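You operate a simulated robot arm through the tools that you are given. There is no shell and no other tool. Be economical: measure what you need, move in short steps, check, and stop when the job is done.

You are at the controls of a simulated robot arm. One attempt, no reset.

## Task
Take the brown pad and leave it on the blue tray.

It is judged by the outcome, as a careful person would: the job done as asked, and still so three seconds after it is handed in. It fails if anything else is knocked over, pushed out of place, dropped, spilled or broken.

## Robot
A 7-joint arm with a two-finger parallel gripper, fixed in place. Base frame: the origin is at the foot of the arm, x ahead of it, y to its left, z up; the work surface is at about z = 900. Lengths are in mm, angles in degrees, forces in N, time in s.
With the tool pointing down near the work surface it reaches from about 300 to 680 mm from the base axis. Its first joint turns from -66.0 to 66.0 degrees. Payload 1.57 kg.
The tool frame sits at the grasp point between the pads (the TCP): z along the fingers, y along the line on which they close. The tips reach 30 mm beyond it. Largest opening 110 mm; finger width 24, thickness 12; the body of the gripper, 48 by 112 mm, starts 78 mm behind the TCP.
Orientation is that of the tool frame in the base frame, as a unit quaternion [x, y, z, w]. With the fingers straight down and closing along the base's y, the tool's x points along the base's -x, its y along +y and its z along -z.

## Interface
- The arm moves only by the tool arm_command. Its argument "motion" is one flat list of numbers, 7 for each row, row after row: the opening, from 0 (shut) to 1 (fully open), then the shift along the base's x, y, z in mm, then the turn, a rotation vector about the base's x, y, z in degrees. In form: [gripper, dx, dy, dz, ax, ay, az, gripper, dx, dy, dz, ax, ay, az, ...]. A call has 1 to 8 rows; each row is the pose to reach, as a shift and turn from the pose commanded when the call began. Rows are played at 5 a second. More than 50 mm and 8.6 degrees between two rows, or a gripper value outside its range, and nothing of the call is played. Where a pose cannot be reached the arm comes as near as it can. A force on the tool above 40 N (or 10 N above the force at the start of the call, whichever is more), or a blocked arm, ends the call early, and 0.2 s more pass. Each finger travels about 108 mm/s and halts on what it meets, pressing with about 43 N; the grip force reading is that of the motor and also rises with nothing between the fingers. The clock runs only during rows and for 0.2 s after the last one: add rows that repeat a pose to give the fingers time. The reply holds the time, the measured pose of the TCP, the force on the tool along the base axes, the opening and the grip force, in the units named above and with some noise.
- Cameras (640 x 400 px; columns grow to the right, rows downward): "scene" is fixed at [160.4, -381.8, 1422.8]; the picture's right is [0.83, -0.56, 0.00], its down [-0.22, -0.33, -0.92] and it looks along [0.52, 0.76, -0.39] (base axes); focal length 363 px, centre (320, 200). "wrist" rides on the gripper at [70, 16, -141] in the tool frame; the picture's right is [-0.23, 0.97, 0.00], its down [-0.85, -0.20, -0.48] and it looks along [-0.47, -0.11, 0.88] (tool axes); focal length 222 px, centre (320, 200). There is no depth. A picture from a camera that has moved, and an enlarged one, comes with that camera's place and axes in the base frame and with its lens.
- grab_frame(camera): a new picture of that camera. It takes no simulated time.
- enlarge(camera, box): a new picture of the part [left, top, right, bottom] of that camera's present view, enlarged. It takes no simulated time.
- sign_off(): hands the job in; it is judged then, once.

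Work in short steps. Places have to be worked out from the pictures, the camera data and where the tool is seen: move nearer, look again, correct. Check each grasp and each placing, and mend what went wrong. You have 90 turns and 38 pictures in all, those below and enlarged ones among them. Open the gripper and draw the arm clear of the work before you hand the job in, unless the task says otherwise; then end with one line.

The tools are called after "Request:" as a command line: name --argument value ..., lists and objects as JSON in quotes. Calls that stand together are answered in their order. arm_command: Moves the arm, as the interface text tells. Its arguments: {"type":"object","properties":{"motion":{"type":"array","items":{"type":"number"}}},"required":["motion"]} The other tools are called the same way: grab_frame (camera) takes a picture; enlarge (camera, box) takes an enlarged picture of a part of a camera's view; sign_off () hands the job in.

At the start:

```text
time: 0.0
ee_pos: [471.7, 109.0, 1197.9]
ee_rot: [0.0, 1.0, 0.0, 0.0]
force: [0.0, 0.0, 0.3]
width: 110.2
gripper_force: 0.1
```

scene: 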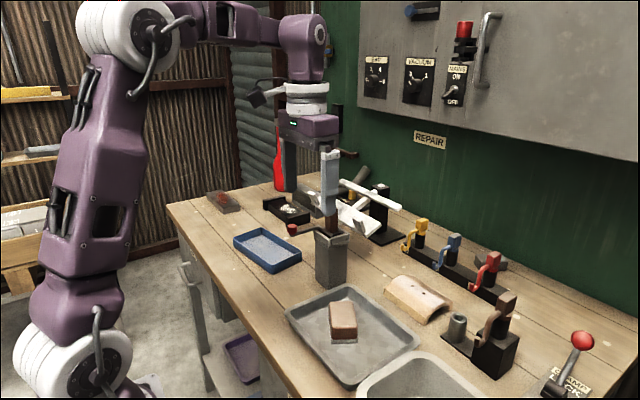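
wrist: 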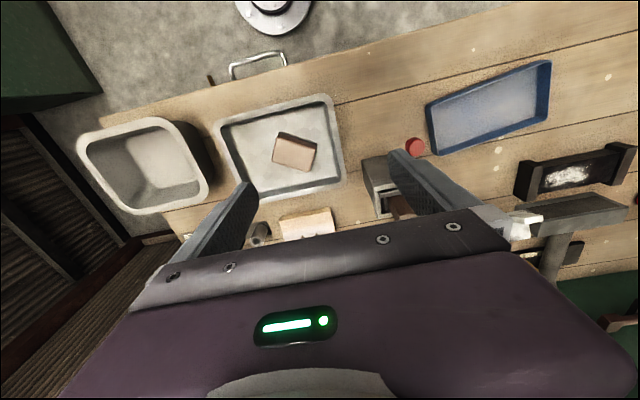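

The brown pad looks to be at about (510, 54) in the grey tray, and the blue tray at about (525, 413). I'll enlarge both to check their details and what's around them.

Request:
enlarge --camera "scene" --box '[270, 220, 430, 390]'

Request:
enlarge --camera "scene" --box '[190, 140, 410, 280]'

Request:
enlarge --camera "wrist" --box '[200, 80, 360, 210]'

```text
2.35 times, centred on (350, 305) of scene
camera zoom: at [160.4, -381.8, 1422.8], right [0.83, -0.56, 0.0], down [-0.22, -0.33, -0.92], along [0.52, 0.76, -0.39], focal length 854 px, centre (249, -47)
```

zoom: 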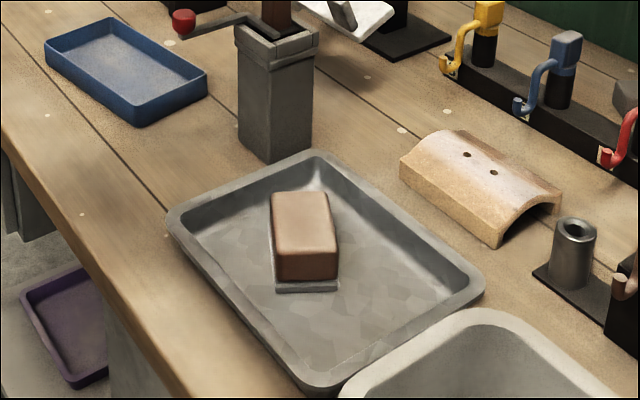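

```text
2.86 times, centred on (300, 210) of scene
camera zoom: at [160.4, -381.8, 1422.8], right [0.83, -0.56, 0.0], down [-0.22, -0.33, -0.92], along [0.52, 0.76, -0.39], focal length 1036 px, centre (377, 171)
```

zoom: 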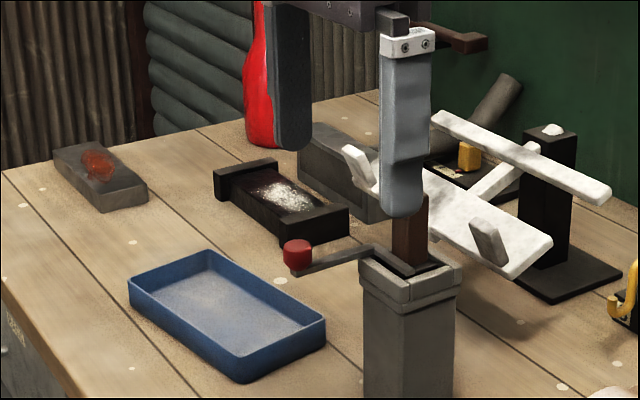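

```text
3.08 times, centred on (280, 145) of wrist
camera zoom: at [402.1, 124.0, 1339.3], right [0.23, 0.97, 0.0], down [0.85, -0.2, 0.48], along [0.47, -0.11, -0.88], focal length 684 px, centre (443, 369)
```

zoom: 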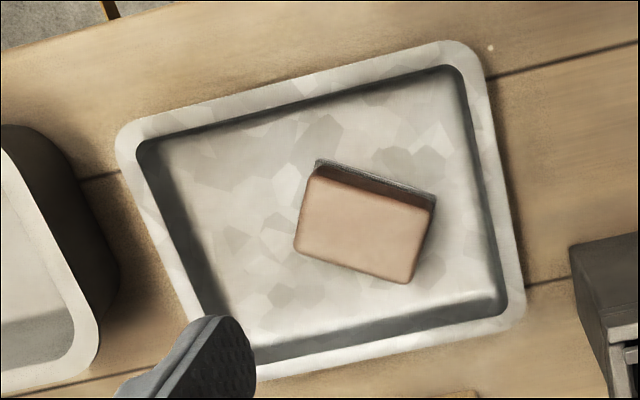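

The pad is about 70 x 50 mm, centred near (511, 50) with its long axis about 63° from x. A lever with a red knob sits near (497, 217, 1070), so I'll carry the pad high past it. First I'll move above the pad and turn -27° to line up with its long axis.

Request:
arm_command --motion '[1, 10, -15, -25, 0, 0, -7, 1, 20, -30, -50, 0, 0, -14, 1, 30, -45, -75, 0, 0, -21, 1, 39, -58, -100, 0, 0, -27, 1, 39, -58, -100, 0, 0, -27]'

Request:
grab_frame --camera "wrist"

Request:
enlarge --camera "scene" --box '[270, 180, 430, 390]'

```text
time: 1.2
ee_pos: [510.8, 49.5, 1098.6]
ee_rot: [0.235, 0.972, 0.0, 0.0]
force: [-0.2, 0.6, 0.5]
width: 110.1
gripper_force: 0.1
```

```text
32 pictures are left
camera wrist: at [455.5, 95.5, 1239.1], right [0.65, 0.76, 0.0], down [0.67, -0.57, 0.48], along [0.37, -0.31, -0.88], focal length 222 px, centre (320, 200)
```

wrist: 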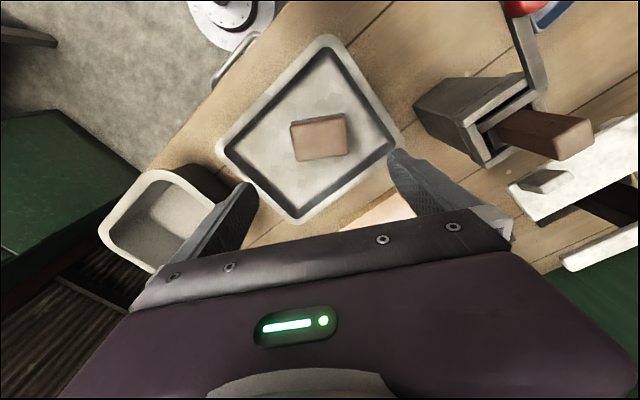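

```text
1.90 times, centred on (350, 285) of scene
camera zoom: at [160.4, -381.8, 1422.8], right [0.83, -0.56, 0.0], down [-0.22, -0.33, -0.92], along [0.52, 0.76, -0.39], focal length 691 px, centre (263, 38)
```

zoom: 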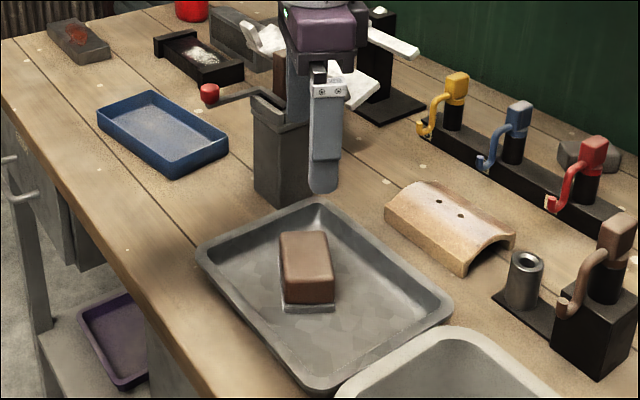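

I'm hovering over the pad. I'll zoom in for its corners, the grey base layer and the tray walls.

Request:
enlarge --camera "wrist" --box '[210, 30, 430, 230]'

Request:
enlarge --camera "scene" --box '[320, 285, 380, 350]'

```text
2.00 times, centred on (320, 130) of wrist
camera zoom: at [455.5, 95.5, 1239.1], right [0.65, 0.76, 0.0], down [0.67, -0.57, 0.48], along [0.37, -0.31, -0.88], focal length 444 px, centre (320, 340)
```

zoom: 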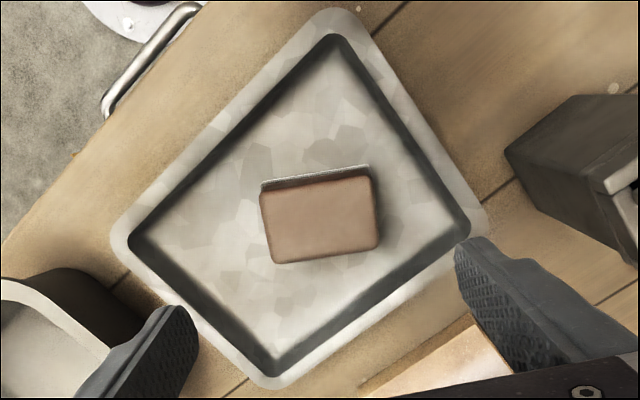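

```text
6.15 times, centred on (350, 318) of scene
camera zoom: at [160.4, -381.8, 1422.8], right [0.83, -0.56, 0.0], down [-0.22, -0.33, -0.92], along [0.52, 0.76, -0.39], focal length 2232 px, centre (135, -523)
```

zoom: 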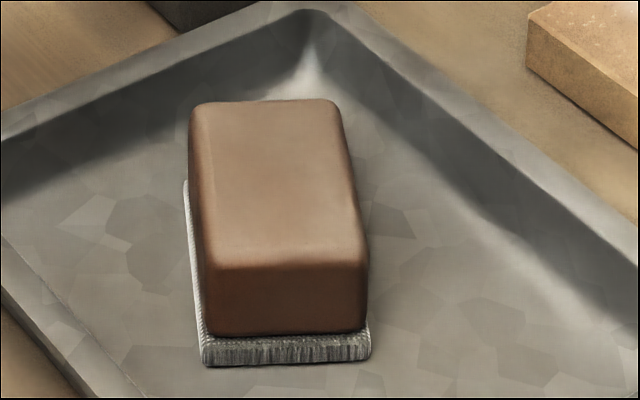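

The pad's top is at about z 945, centred at (511, 51.5), with its long axis near 58°. It is a brown block with a thin grey felt base. I'll turn 5° more, narrow the opening to about 90 mm and go down to just above it.

Request:
arm_command --motion '[0.82, 0, 2, -35, 0, 0, -5, 0.82, 0, 2, -70, 0, 0, -5, 0.82, 0, 2, -100, 0, 0, -5, 0.82, 0, 2, -100, 0, 0, -5]'

Request:
grab_frame --camera "wrist"

Request:
enlarge --camera "scene" --box '[280, 240, 420, 370]'

```text
time: 2.2
ee_pos: [508.6, 53.7, 998.3]
ee_rot: [0.276, 0.961, 0.0, 0.0]
force: [-0.1, 0.7, 0.9]
width: 90.1
gripper_force: 0.0
```

```text
28 pictures are left
camera wrist: at [459.7, 102.7, 1139.0], right [0.71, 0.71, 0.0], down [0.62, -0.62, 0.48], along [0.34, -0.34, -0.88], focal length 222 px, centre (320, 200)
```

wrist: 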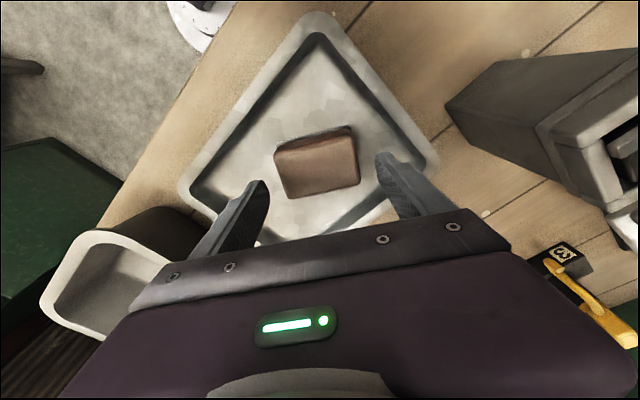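

```text
3.08 times, centred on (350, 305) of scene
camera zoom: at [160.4, -381.8, 1422.8], right [0.83, -0.56, 0.0], down [-0.22, -0.33, -0.92], along [0.52, 0.76, -0.39], focal length 1116 px, centre (228, -123)
```

zoom: 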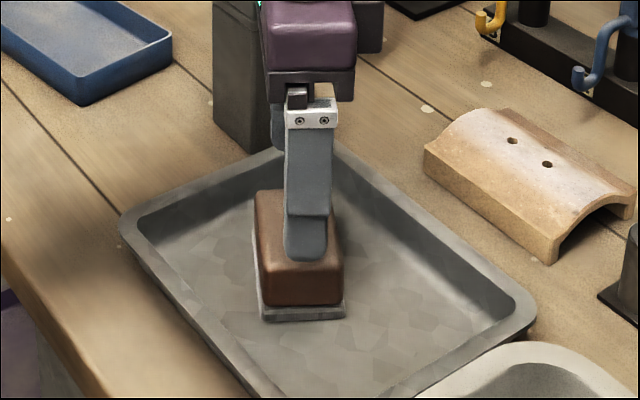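

The pad centre now works out at (510, 50) at 58°, so it's aligned. I'll go straight down to TCP z 946, which puts the tips at about 916, above the felt base.

Request:
arm_command --motion '[0.82, 0, -2, -20, 0, 0, 0, 0.82, 0, -2, -38, 0, 0, 0, 0.82, 0, -2, -52, 0, 0, 0, 0.82, 0, -2, -52, 0, 0, 0]'

Request:
enlarge --camera "scene" --box '[280, 240, 420, 370]'

Request:
enlarge --camera "wrist" --box '[200, 30, 440, 260]'

```text
time: 3.2
ee_pos: [510.1, 52.4, 946.0]
ee_rot: [0.276, 0.961, 0.0, -0.001]
force: [0.3, 0.3, -0.6]
width: 90.1
gripper_force: 0.2
```

```text
3.08 times, centred on (350, 305) of scene
camera zoom: at [160.4, -381.8, 1422.8], right [0.83, -0.56, 0.0], down [-0.22, -0.33, -0.92], along [0.52, 0.76, -0.39], focal length 1116 px, centre (228, -123)
```

zoom: 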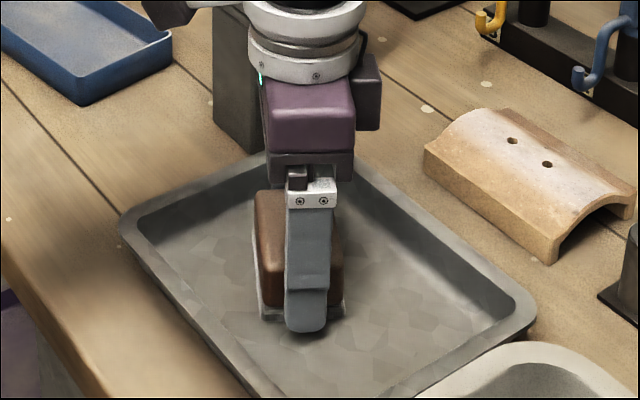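

```text
1.74 times, centred on (320, 145) of wrist
camera zoom: at [460.0, 100.8, 1087.1], right [0.71, 0.71, 0.0], down [0.62, -0.62, 0.48], along [0.34, -0.34, -0.88], focal length 386 px, centre (320, 296)
```

zoom: 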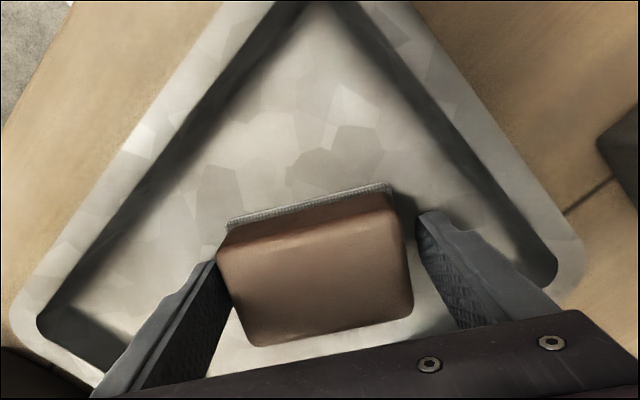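

The fingers straddle the pad with clearance from the tray walls. I'll close the gripper.

Request:
arm_command --motion '[0.6, 0, 0, 0, 0, 0, 0, 0.5, 0, 0, 0, 0, 0, 0, 0.5, 0, 0, 0, 0, 0, 0, 0.5, 0, 0, 0, 0, 0, 0]'

Request:
enlarge --camera "wrist" --box '[200, 30, 440, 260]'

```text
time: 4.2
ee_pos: [510.1, 50.9, 946.5]
ee_rot: [0.275, 0.962, 0.0, 0.001]
force: [0.4, 0.5, -0.3]
width: 76.9
gripper_force: 43.1
```

```text
1.74 times, centred on (320, 145) of wrist
camera zoom: at [460.0, 100.8, 1087.3], right [0.71, 0.71, 0.0], down [0.62, -0.62, 0.48], along [0.34, -0.34, -0.88], focal length 386 px, centre (320, 296)
```

zoom: 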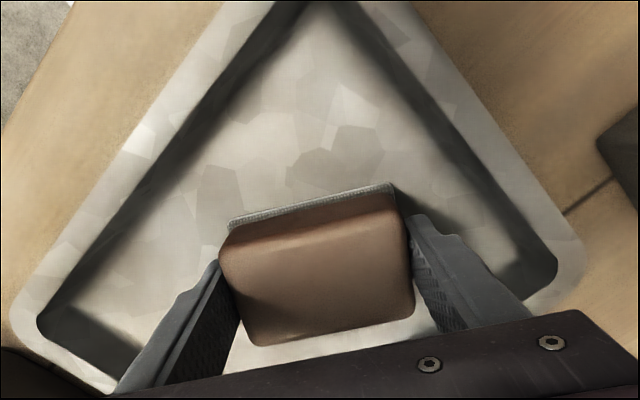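

The fingers are holding at 76.9 mm with 43 N. I'll lift slowly and check that the pad and its base come up together.

Request:
arm_command --motion '[0.5, 0, 0, 8, 0, 0, 0, 0.5, 0, 0, 20, 0, 0, 0, 0.5, 0, 0, 35, 0, 0, 0, 0.5, 0, 0, 50, 0, 0, 0]'

Request:
enlarge --camera "scene" --box '[280, 240, 420, 370]'

```text
time: 5.2
ee_pos: [510.9, 49.6, 996.0]
ee_rot: [0.275, 0.961, 0.0, 0.0]
force: [-0.2, -0.1, -0.6]
width: 76.9
gripper_force: 42.9
```

```text
3.08 times, centred on (350, 305) of scene
camera zoom: at [160.4, -381.8, 1422.8], right [0.83, -0.56, 0.0], down [-0.22, -0.33, -0.92], along [0.52, 0.76, -0.39], focal length 1116 px, centre (228, -123)
```

zoom: 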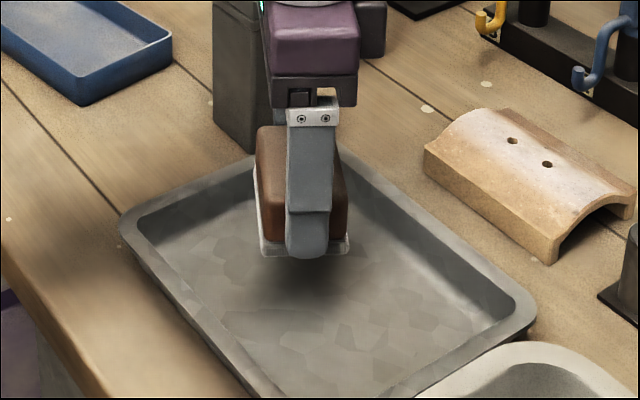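

The pad came up whole with its base. I'll raise it to z ≈ 1200, above the lever knob.

Request:
arm_command --motion '[0.5, 0, 0, 35, 0, 0, 0, 0.5, 0, 0, 70, 0, 0, 0, 0.5, 0, 0, 105, 0, 0, 0, 0.5, 0, 0, 140, 0, 0, 0, 0.5, 0, 0, 175, 0, 0, 0, 0.5, 0, 0, 204, 0, 0, 0]'

```text
time: 6.6
ee_pos: [508.9, 48.7, 1202.4]
ee_rot: [0.276, 0.961, 0.0, 0.0]
force: [-0.6, 0.5, 0.1]
width: 76.9
gripper_force: 42.5
```

Still held firmly. I'll carry it across to about (505, 375) while turning +38° to match the blue tray's long axis.

Request:
arm_command --motion '[0.5, -10, 40, 0, 0, 0, 5, 0.5, -20, 80, 0, 0, 0, 10, 0.5, -25, 120, 0, 0, 0, 15, 0.5, -25, 160, 0, 0, 0, 20, 0.5, -20, 200, 0, 0, 0, 25, 0.5, -15, 240, 0, 0, 0, 30, 0.5, -10, 280, 0, 0, 0, 34, 0.5, -5, 325, 0, 0, 0, 38]'

Request:
grab_frame --camera "wrist"

Request:
grab_frame --camera "scene"

```text
time: 8.4
ee_pos: [462.6, 357.4, 1181.7]
ee_rot: [-0.053, 0.999, -0.001, 0.0]
force: [-0.9, 1.1, -0.7]
width: 76.9
gripper_force: 43.4
out of reach, approached as far as the arm can: row 7, 8
```

```text
22 pictures are left
camera wrist: at [391.1, 366.4, 1322.6], right [0.12, 0.99, 0.0], down [0.87, -0.11, 0.48], along [0.47, -0.06, -0.88], focal length 222 px, centre (320, 200)
```

wrist: 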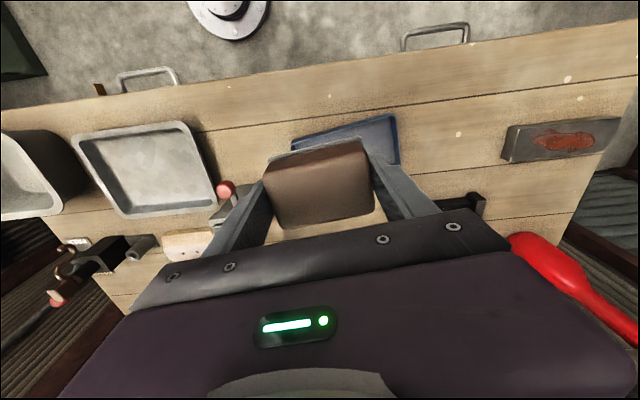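

```text
21 pictures are left
```

scene: 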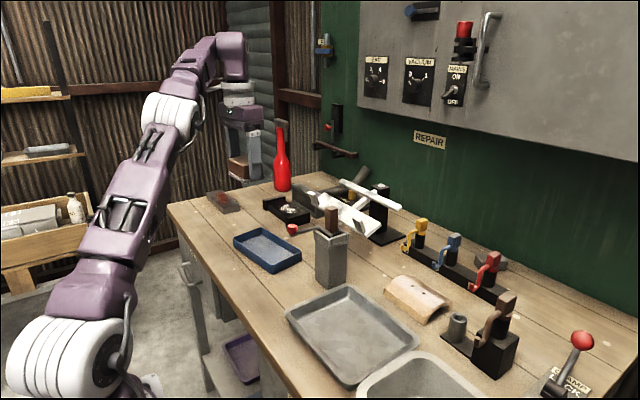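

High up, the reach is limited and the arm stopped at (463, 357). It's past the lever, so I'll lower it and see where it ends up.

Request:
arm_command --motion '[0.5, 0, 0, -30, 0, 0, 0, 0.5, 0, 0, -60, 0, 0, 0, 0.5, 0, 0, -90, 0, 0, 0, 0.5, 0, 0, -120, 0, 0, 0, 0.5, 0, 0, -120, 0, 0, 0]'

Request:
grab_frame --camera "wrist"

Request:
enlarge --camera "scene" --box '[190, 120, 350, 280]'

```text
time: 9.6
ee_pos: [460.9, 358.7, 1061.6]
ee_rot: [-0.053, 0.999, 0.0, 0.0]
force: [0.7, 0.7, -0.6]
width: 76.9
gripper_force: 43.2
```

```text
20 pictures are left
camera wrist: at [391.6, 366.7, 1202.9], right [0.12, 0.99, 0.0], down [0.87, -0.11, 0.48], along [0.47, -0.06, -0.88], focal length 222 px, centre (320, 200)
```

wrist: 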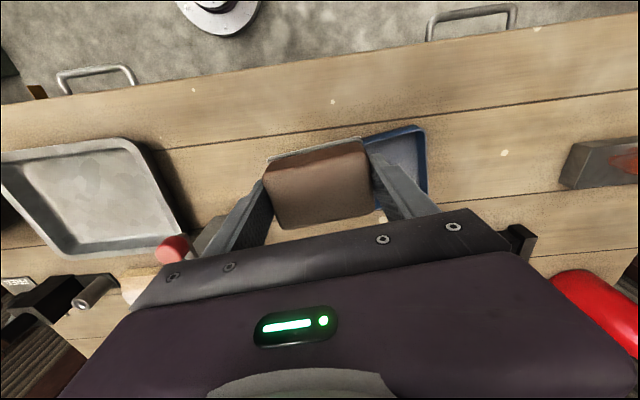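

```text
2.50 times, centred on (270, 200) of scene
camera zoom: at [160.4, -381.8, 1422.8], right [0.83, -0.56, 0.0], down [-0.22, -0.33, -0.92], along [0.52, 0.76, -0.39], focal length 907 px, centre (445, 200)
```

zoom: 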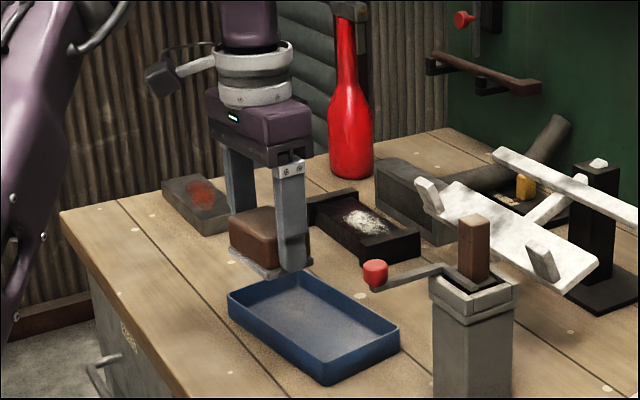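

I estimate the tray's centre at (520, 398) with its long axis near 97°, and the tool is at 96°. I'll shift +57 in x and +30 in y while lowering to z ≈ 1000.

Request:
arm_command --motion '[0.5, 15, 8, -15, 0, 0, 0, 0.5, 30, 16, -30, 0, 0, 0, 0.5, 45, 24, -45, 0, 0, 0, 0.5, 57, 30, -60, 0, 0, 0, 0.5, 57, 30, -60, 0, 0, 0]'

Request:
grab_frame --camera "wrist"

Request:
enlarge --camera "scene" --box '[190, 160, 350, 290]'

```text
time: 10.8
ee_pos: [519.3, 389.1, 1002.2]
ee_rot: [-0.053, 0.999, 0.0, 0.0]
force: [0.8, -0.1, -1.0]
width: 76.8
gripper_force: 42.9
```

```text
18 pictures are left
camera wrist: at [449.2, 396.5, 1143.5], right [0.12, 0.99, 0.0], down [0.87, -0.11, 0.48], along [0.47, -0.06, -0.88], focal length 222 px, centre (320, 200)
```

wrist: 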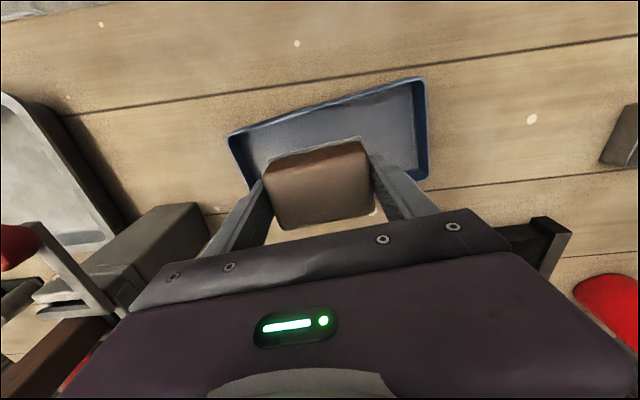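

```text
3.08 times, centred on (270, 225) of scene
camera zoom: at [160.4, -381.8, 1422.8], right [0.83, -0.56, 0.0], down [-0.22, -0.33, -0.92], along [0.52, 0.76, -0.39], focal length 1116 px, centre (474, 123)
```

zoom: 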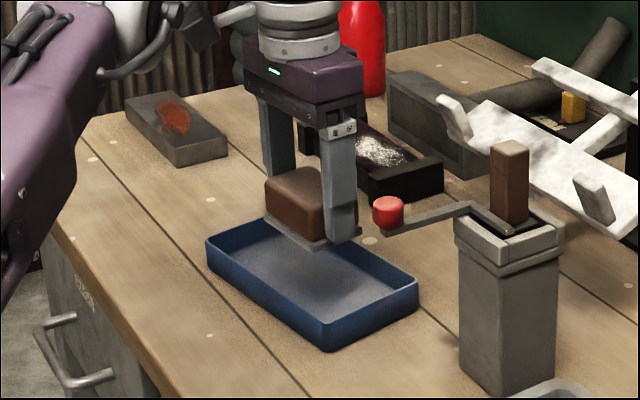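

The tray's centre works out at (518, 401), and the pad at (519, 389) is well inside its walls. I'll lower it to just above the floor.

Request:
arm_command --motion '[0.5, 0, 2, -15, 0, 0, 0, 0.5, 0, 4, -30, 0, 0, 0, 0.5, 0, 4, -40, 0, 0, 0, 0.5, 0, 4, -48, 0, 0, 0, 0.5, 0, 4, -48, 0, 0, 0]'

Request:
enlarge --camera "wrist" --box '[200, 50, 460, 250]'

Request:
enlarge --camera "scene" --box '[220, 200, 320, 280]'

```text
time: 12.0
ee_pos: [518.8, 392.2, 952.9]
ee_rot: [-0.052, 0.999, 0.001, 0.0]
force: [-0.6, 0.5, -1.0]
width: 76.7
gripper_force: 43.4
```

```text
2.00 times, centred on (330, 150) of wrist
camera zoom: at [448.2, 400.7, 1095.4], right [0.12, 0.99, 0.0], down [0.87, -0.11, 0.48], along [0.48, -0.06, -0.88], focal length 444 px, centre (300, 300)
```

zoom: 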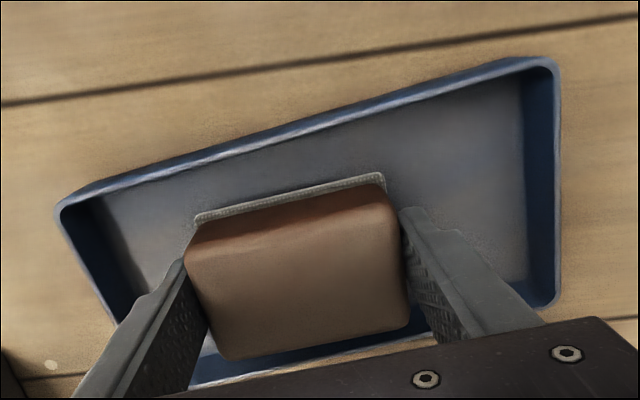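

```text
5.00 times, centred on (270, 240) of scene
camera zoom: at [160.4, -381.8, 1422.8], right [0.83, -0.56, 0.0], down [-0.22, -0.33, -0.92], along [0.52, 0.76, -0.39], focal length 1814 px, centre (570, 0)
```

zoom: 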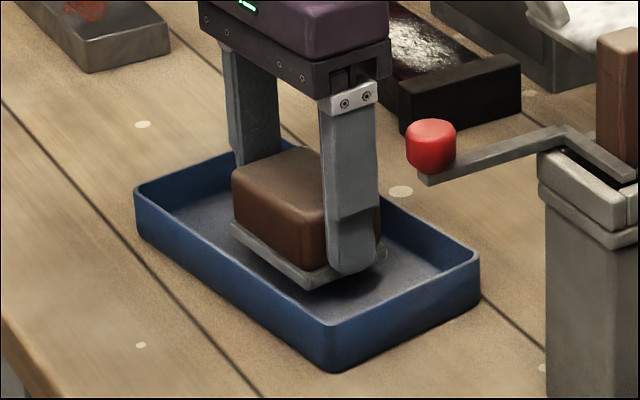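

It's well inside, about 15–20 mm from the side walls. I'll lower it in small steps and watch for contact force.

Request:
arm_command --motion '[0.5, -2, 0, -2, 0, 0, 0, 0.5, -2, 0, -4, 0, 0, 0, 0.5, -2, 0, -5, 0, 0, 0, 0.5, -2, 0, -6, 0, 0, 0]'

Request:
enlarge --camera "scene" --box '[220, 200, 320, 280]'

```text
time: 13.0
ee_pos: [515.3, 392.5, 948.6]
ee_rot: [-0.053, 0.999, 0.0, 0.0]
force: [0.9, -0.8, -0.9]
width: 76.9
gripper_force: 42.8
```

```text
5.00 times, centred on (270, 240) of scene
camera zoom: at [160.4, -381.8, 1422.8], right [0.83, -0.56, 0.0], down [-0.22, -0.33, -0.92], along [0.52, 0.76, -0.39], focal length 1814 px, centre (570, 0)
```

zoom: 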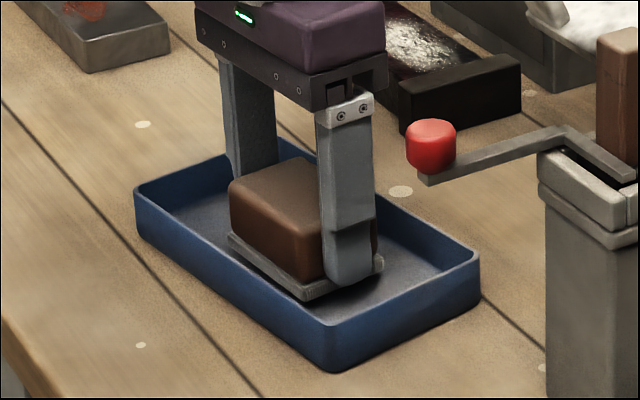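

No contact yet at z ≈ 947, so I'll keep lowering 1–2 mm at a time.

Request:
arm_command --motion '[0.5, 0, 0, -1, 0, 0, 0, 0.5, 0, 0, -2, 0, 0, 0, 0.5, 0, 0, -3, 0, 0, 0, 0.5, 0, 0, -4, 0, 0, 0]'

```text
time: 14.0
ee_pos: [516.0, 392.3, 944.8]
ee_rot: [-0.053, 0.999, 0.0, 0.0]
force: [0.2, 1.0, -1.0]
width: 76.8
gripper_force: 42.7
```

Request:
arm_command --motion '[0.5, 0, 0, -1, 0, 0, 0, 0.5, 0, 0, -2, 0, 0, 0, 0.5, 0, 0, -3, 0, 0, 0]'

Request:
enlarge --camera "scene" --box '[220, 200, 320, 280]'

```text
time: 14.8
ee_pos: [516.5, 392.0, 940.3]
ee_rot: [-0.052, 0.999, -0.001, 0.0]
force: [-0.4, -0.2, 3.2]
width: 76.8
gripper_force: 43.1
```

```text
5.00 times, centred on (270, 240) of scene
camera zoom: at [160.3, -381.8, 1422.8], right [0.83, -0.56, 0.0], down [-0.22, -0.33, -0.92], along [0.52, 0.76, -0.39], focal length 1814 px, centre (570, 0)
```

zoom: 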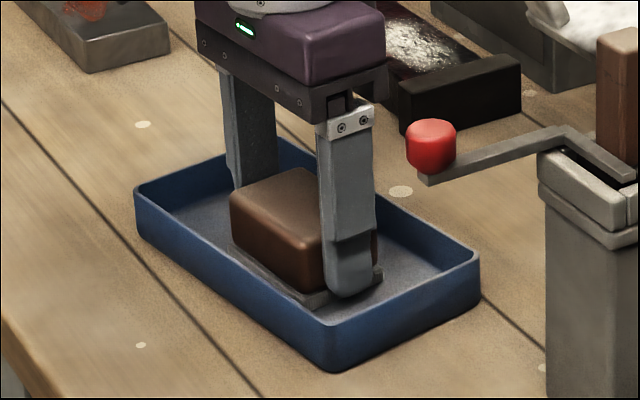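

The z force rose by about 4 N, so the pad is touching the tray floor. I'll open the fingers gently to about 95 mm.

Request:
arm_command --motion '[0.75, 0, 0, 0, 0, 0, 0, 0.86, 0, 0, 0, 0, 0, 0, 0.86, 0, 0, 0, 0, 0, 0]'

Request:
enlarge --camera "wrist" --box '[200, 50, 460, 250]'

```text
time: 15.6
ee_pos: [517.5, 392.1, 941.3]
ee_rot: [-0.053, 0.999, 0.0, 0.001]
force: [-0.9, 0.1, -0.4]
width: 94.8
gripper_force: 0.0
```

```text
2.00 times, centred on (330, 150) of wrist
camera zoom: at [445.8, 400.7, 1082.5], right [0.12, 0.99, 0.0], down [0.87, -0.11, 0.48], along [0.47, -0.06, -0.88], focal length 444 px, centre (300, 300)
```

zoom: 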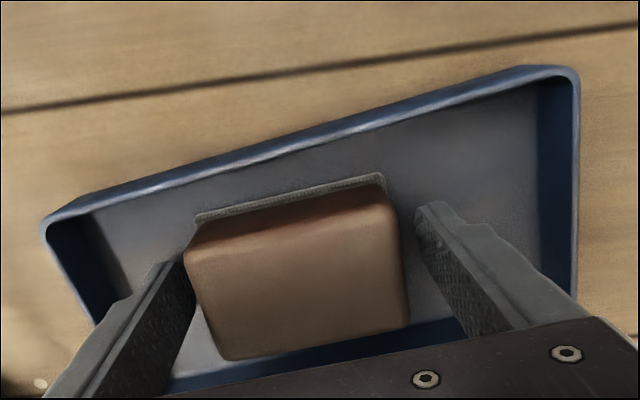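

The pad is released and sits flat in the tray. I'll raise the arm straight up, then back off toward the base.

Request:
arm_command --motion '[0.86, 0, 0, 15, 0, 0, 0, 0.86, 0, 0, 40, 0, 0, 0, 0.86, 0, 0, 80, 0, 0, 0, 0.86, -15, -5, 120, 0, 0, 0, 0.86, -40, -15, 160, 0, 0, 0, 0.86, -70, -30, 195, 0, 0, 0, 0.86, -100, -45, 225, 0, 0, 0]'

Request:
grab_frame --camera "scene"

Request:
grab_frame --camera "wrist"

```text
time: 17.2
ee_pos: [415.4, 346.3, 1166.4]
ee_rot: [-0.053, 0.999, 0.0, 0.0]
force: [-0.6, -0.3, 0.4]
width: 94.6
gripper_force: 0.1
```

```text
11 pictures are left
```

scene: 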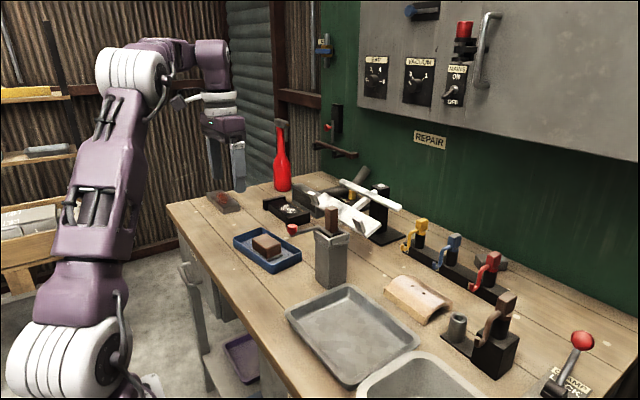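

```text
10 pictures are left
camera wrist: at [344.8, 354.7, 1307.9], right [0.12, 0.99, 0.0], down [0.87, -0.11, 0.48], along [0.47, -0.06, -0.88], focal length 222 px, centre (320, 200)
```

wrist: 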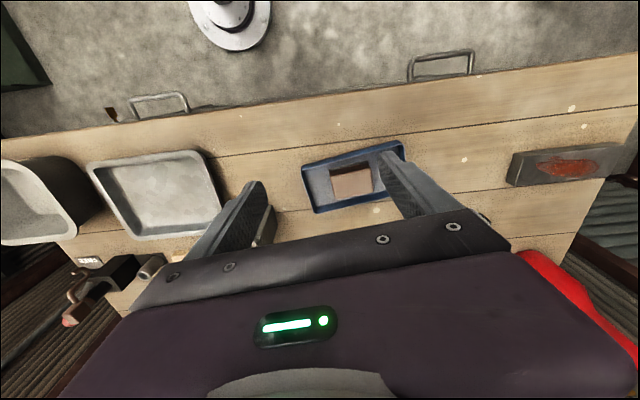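

The pad is resting flat in the blue tray, nothing else has moved, the gripper is open and the arm is clear. I'm handing the job in.

Request:
sign_off

```text
The job is handed in.
```

The brown pad is resting flat in the blue tray, and nothing else on the bench was disturbed.
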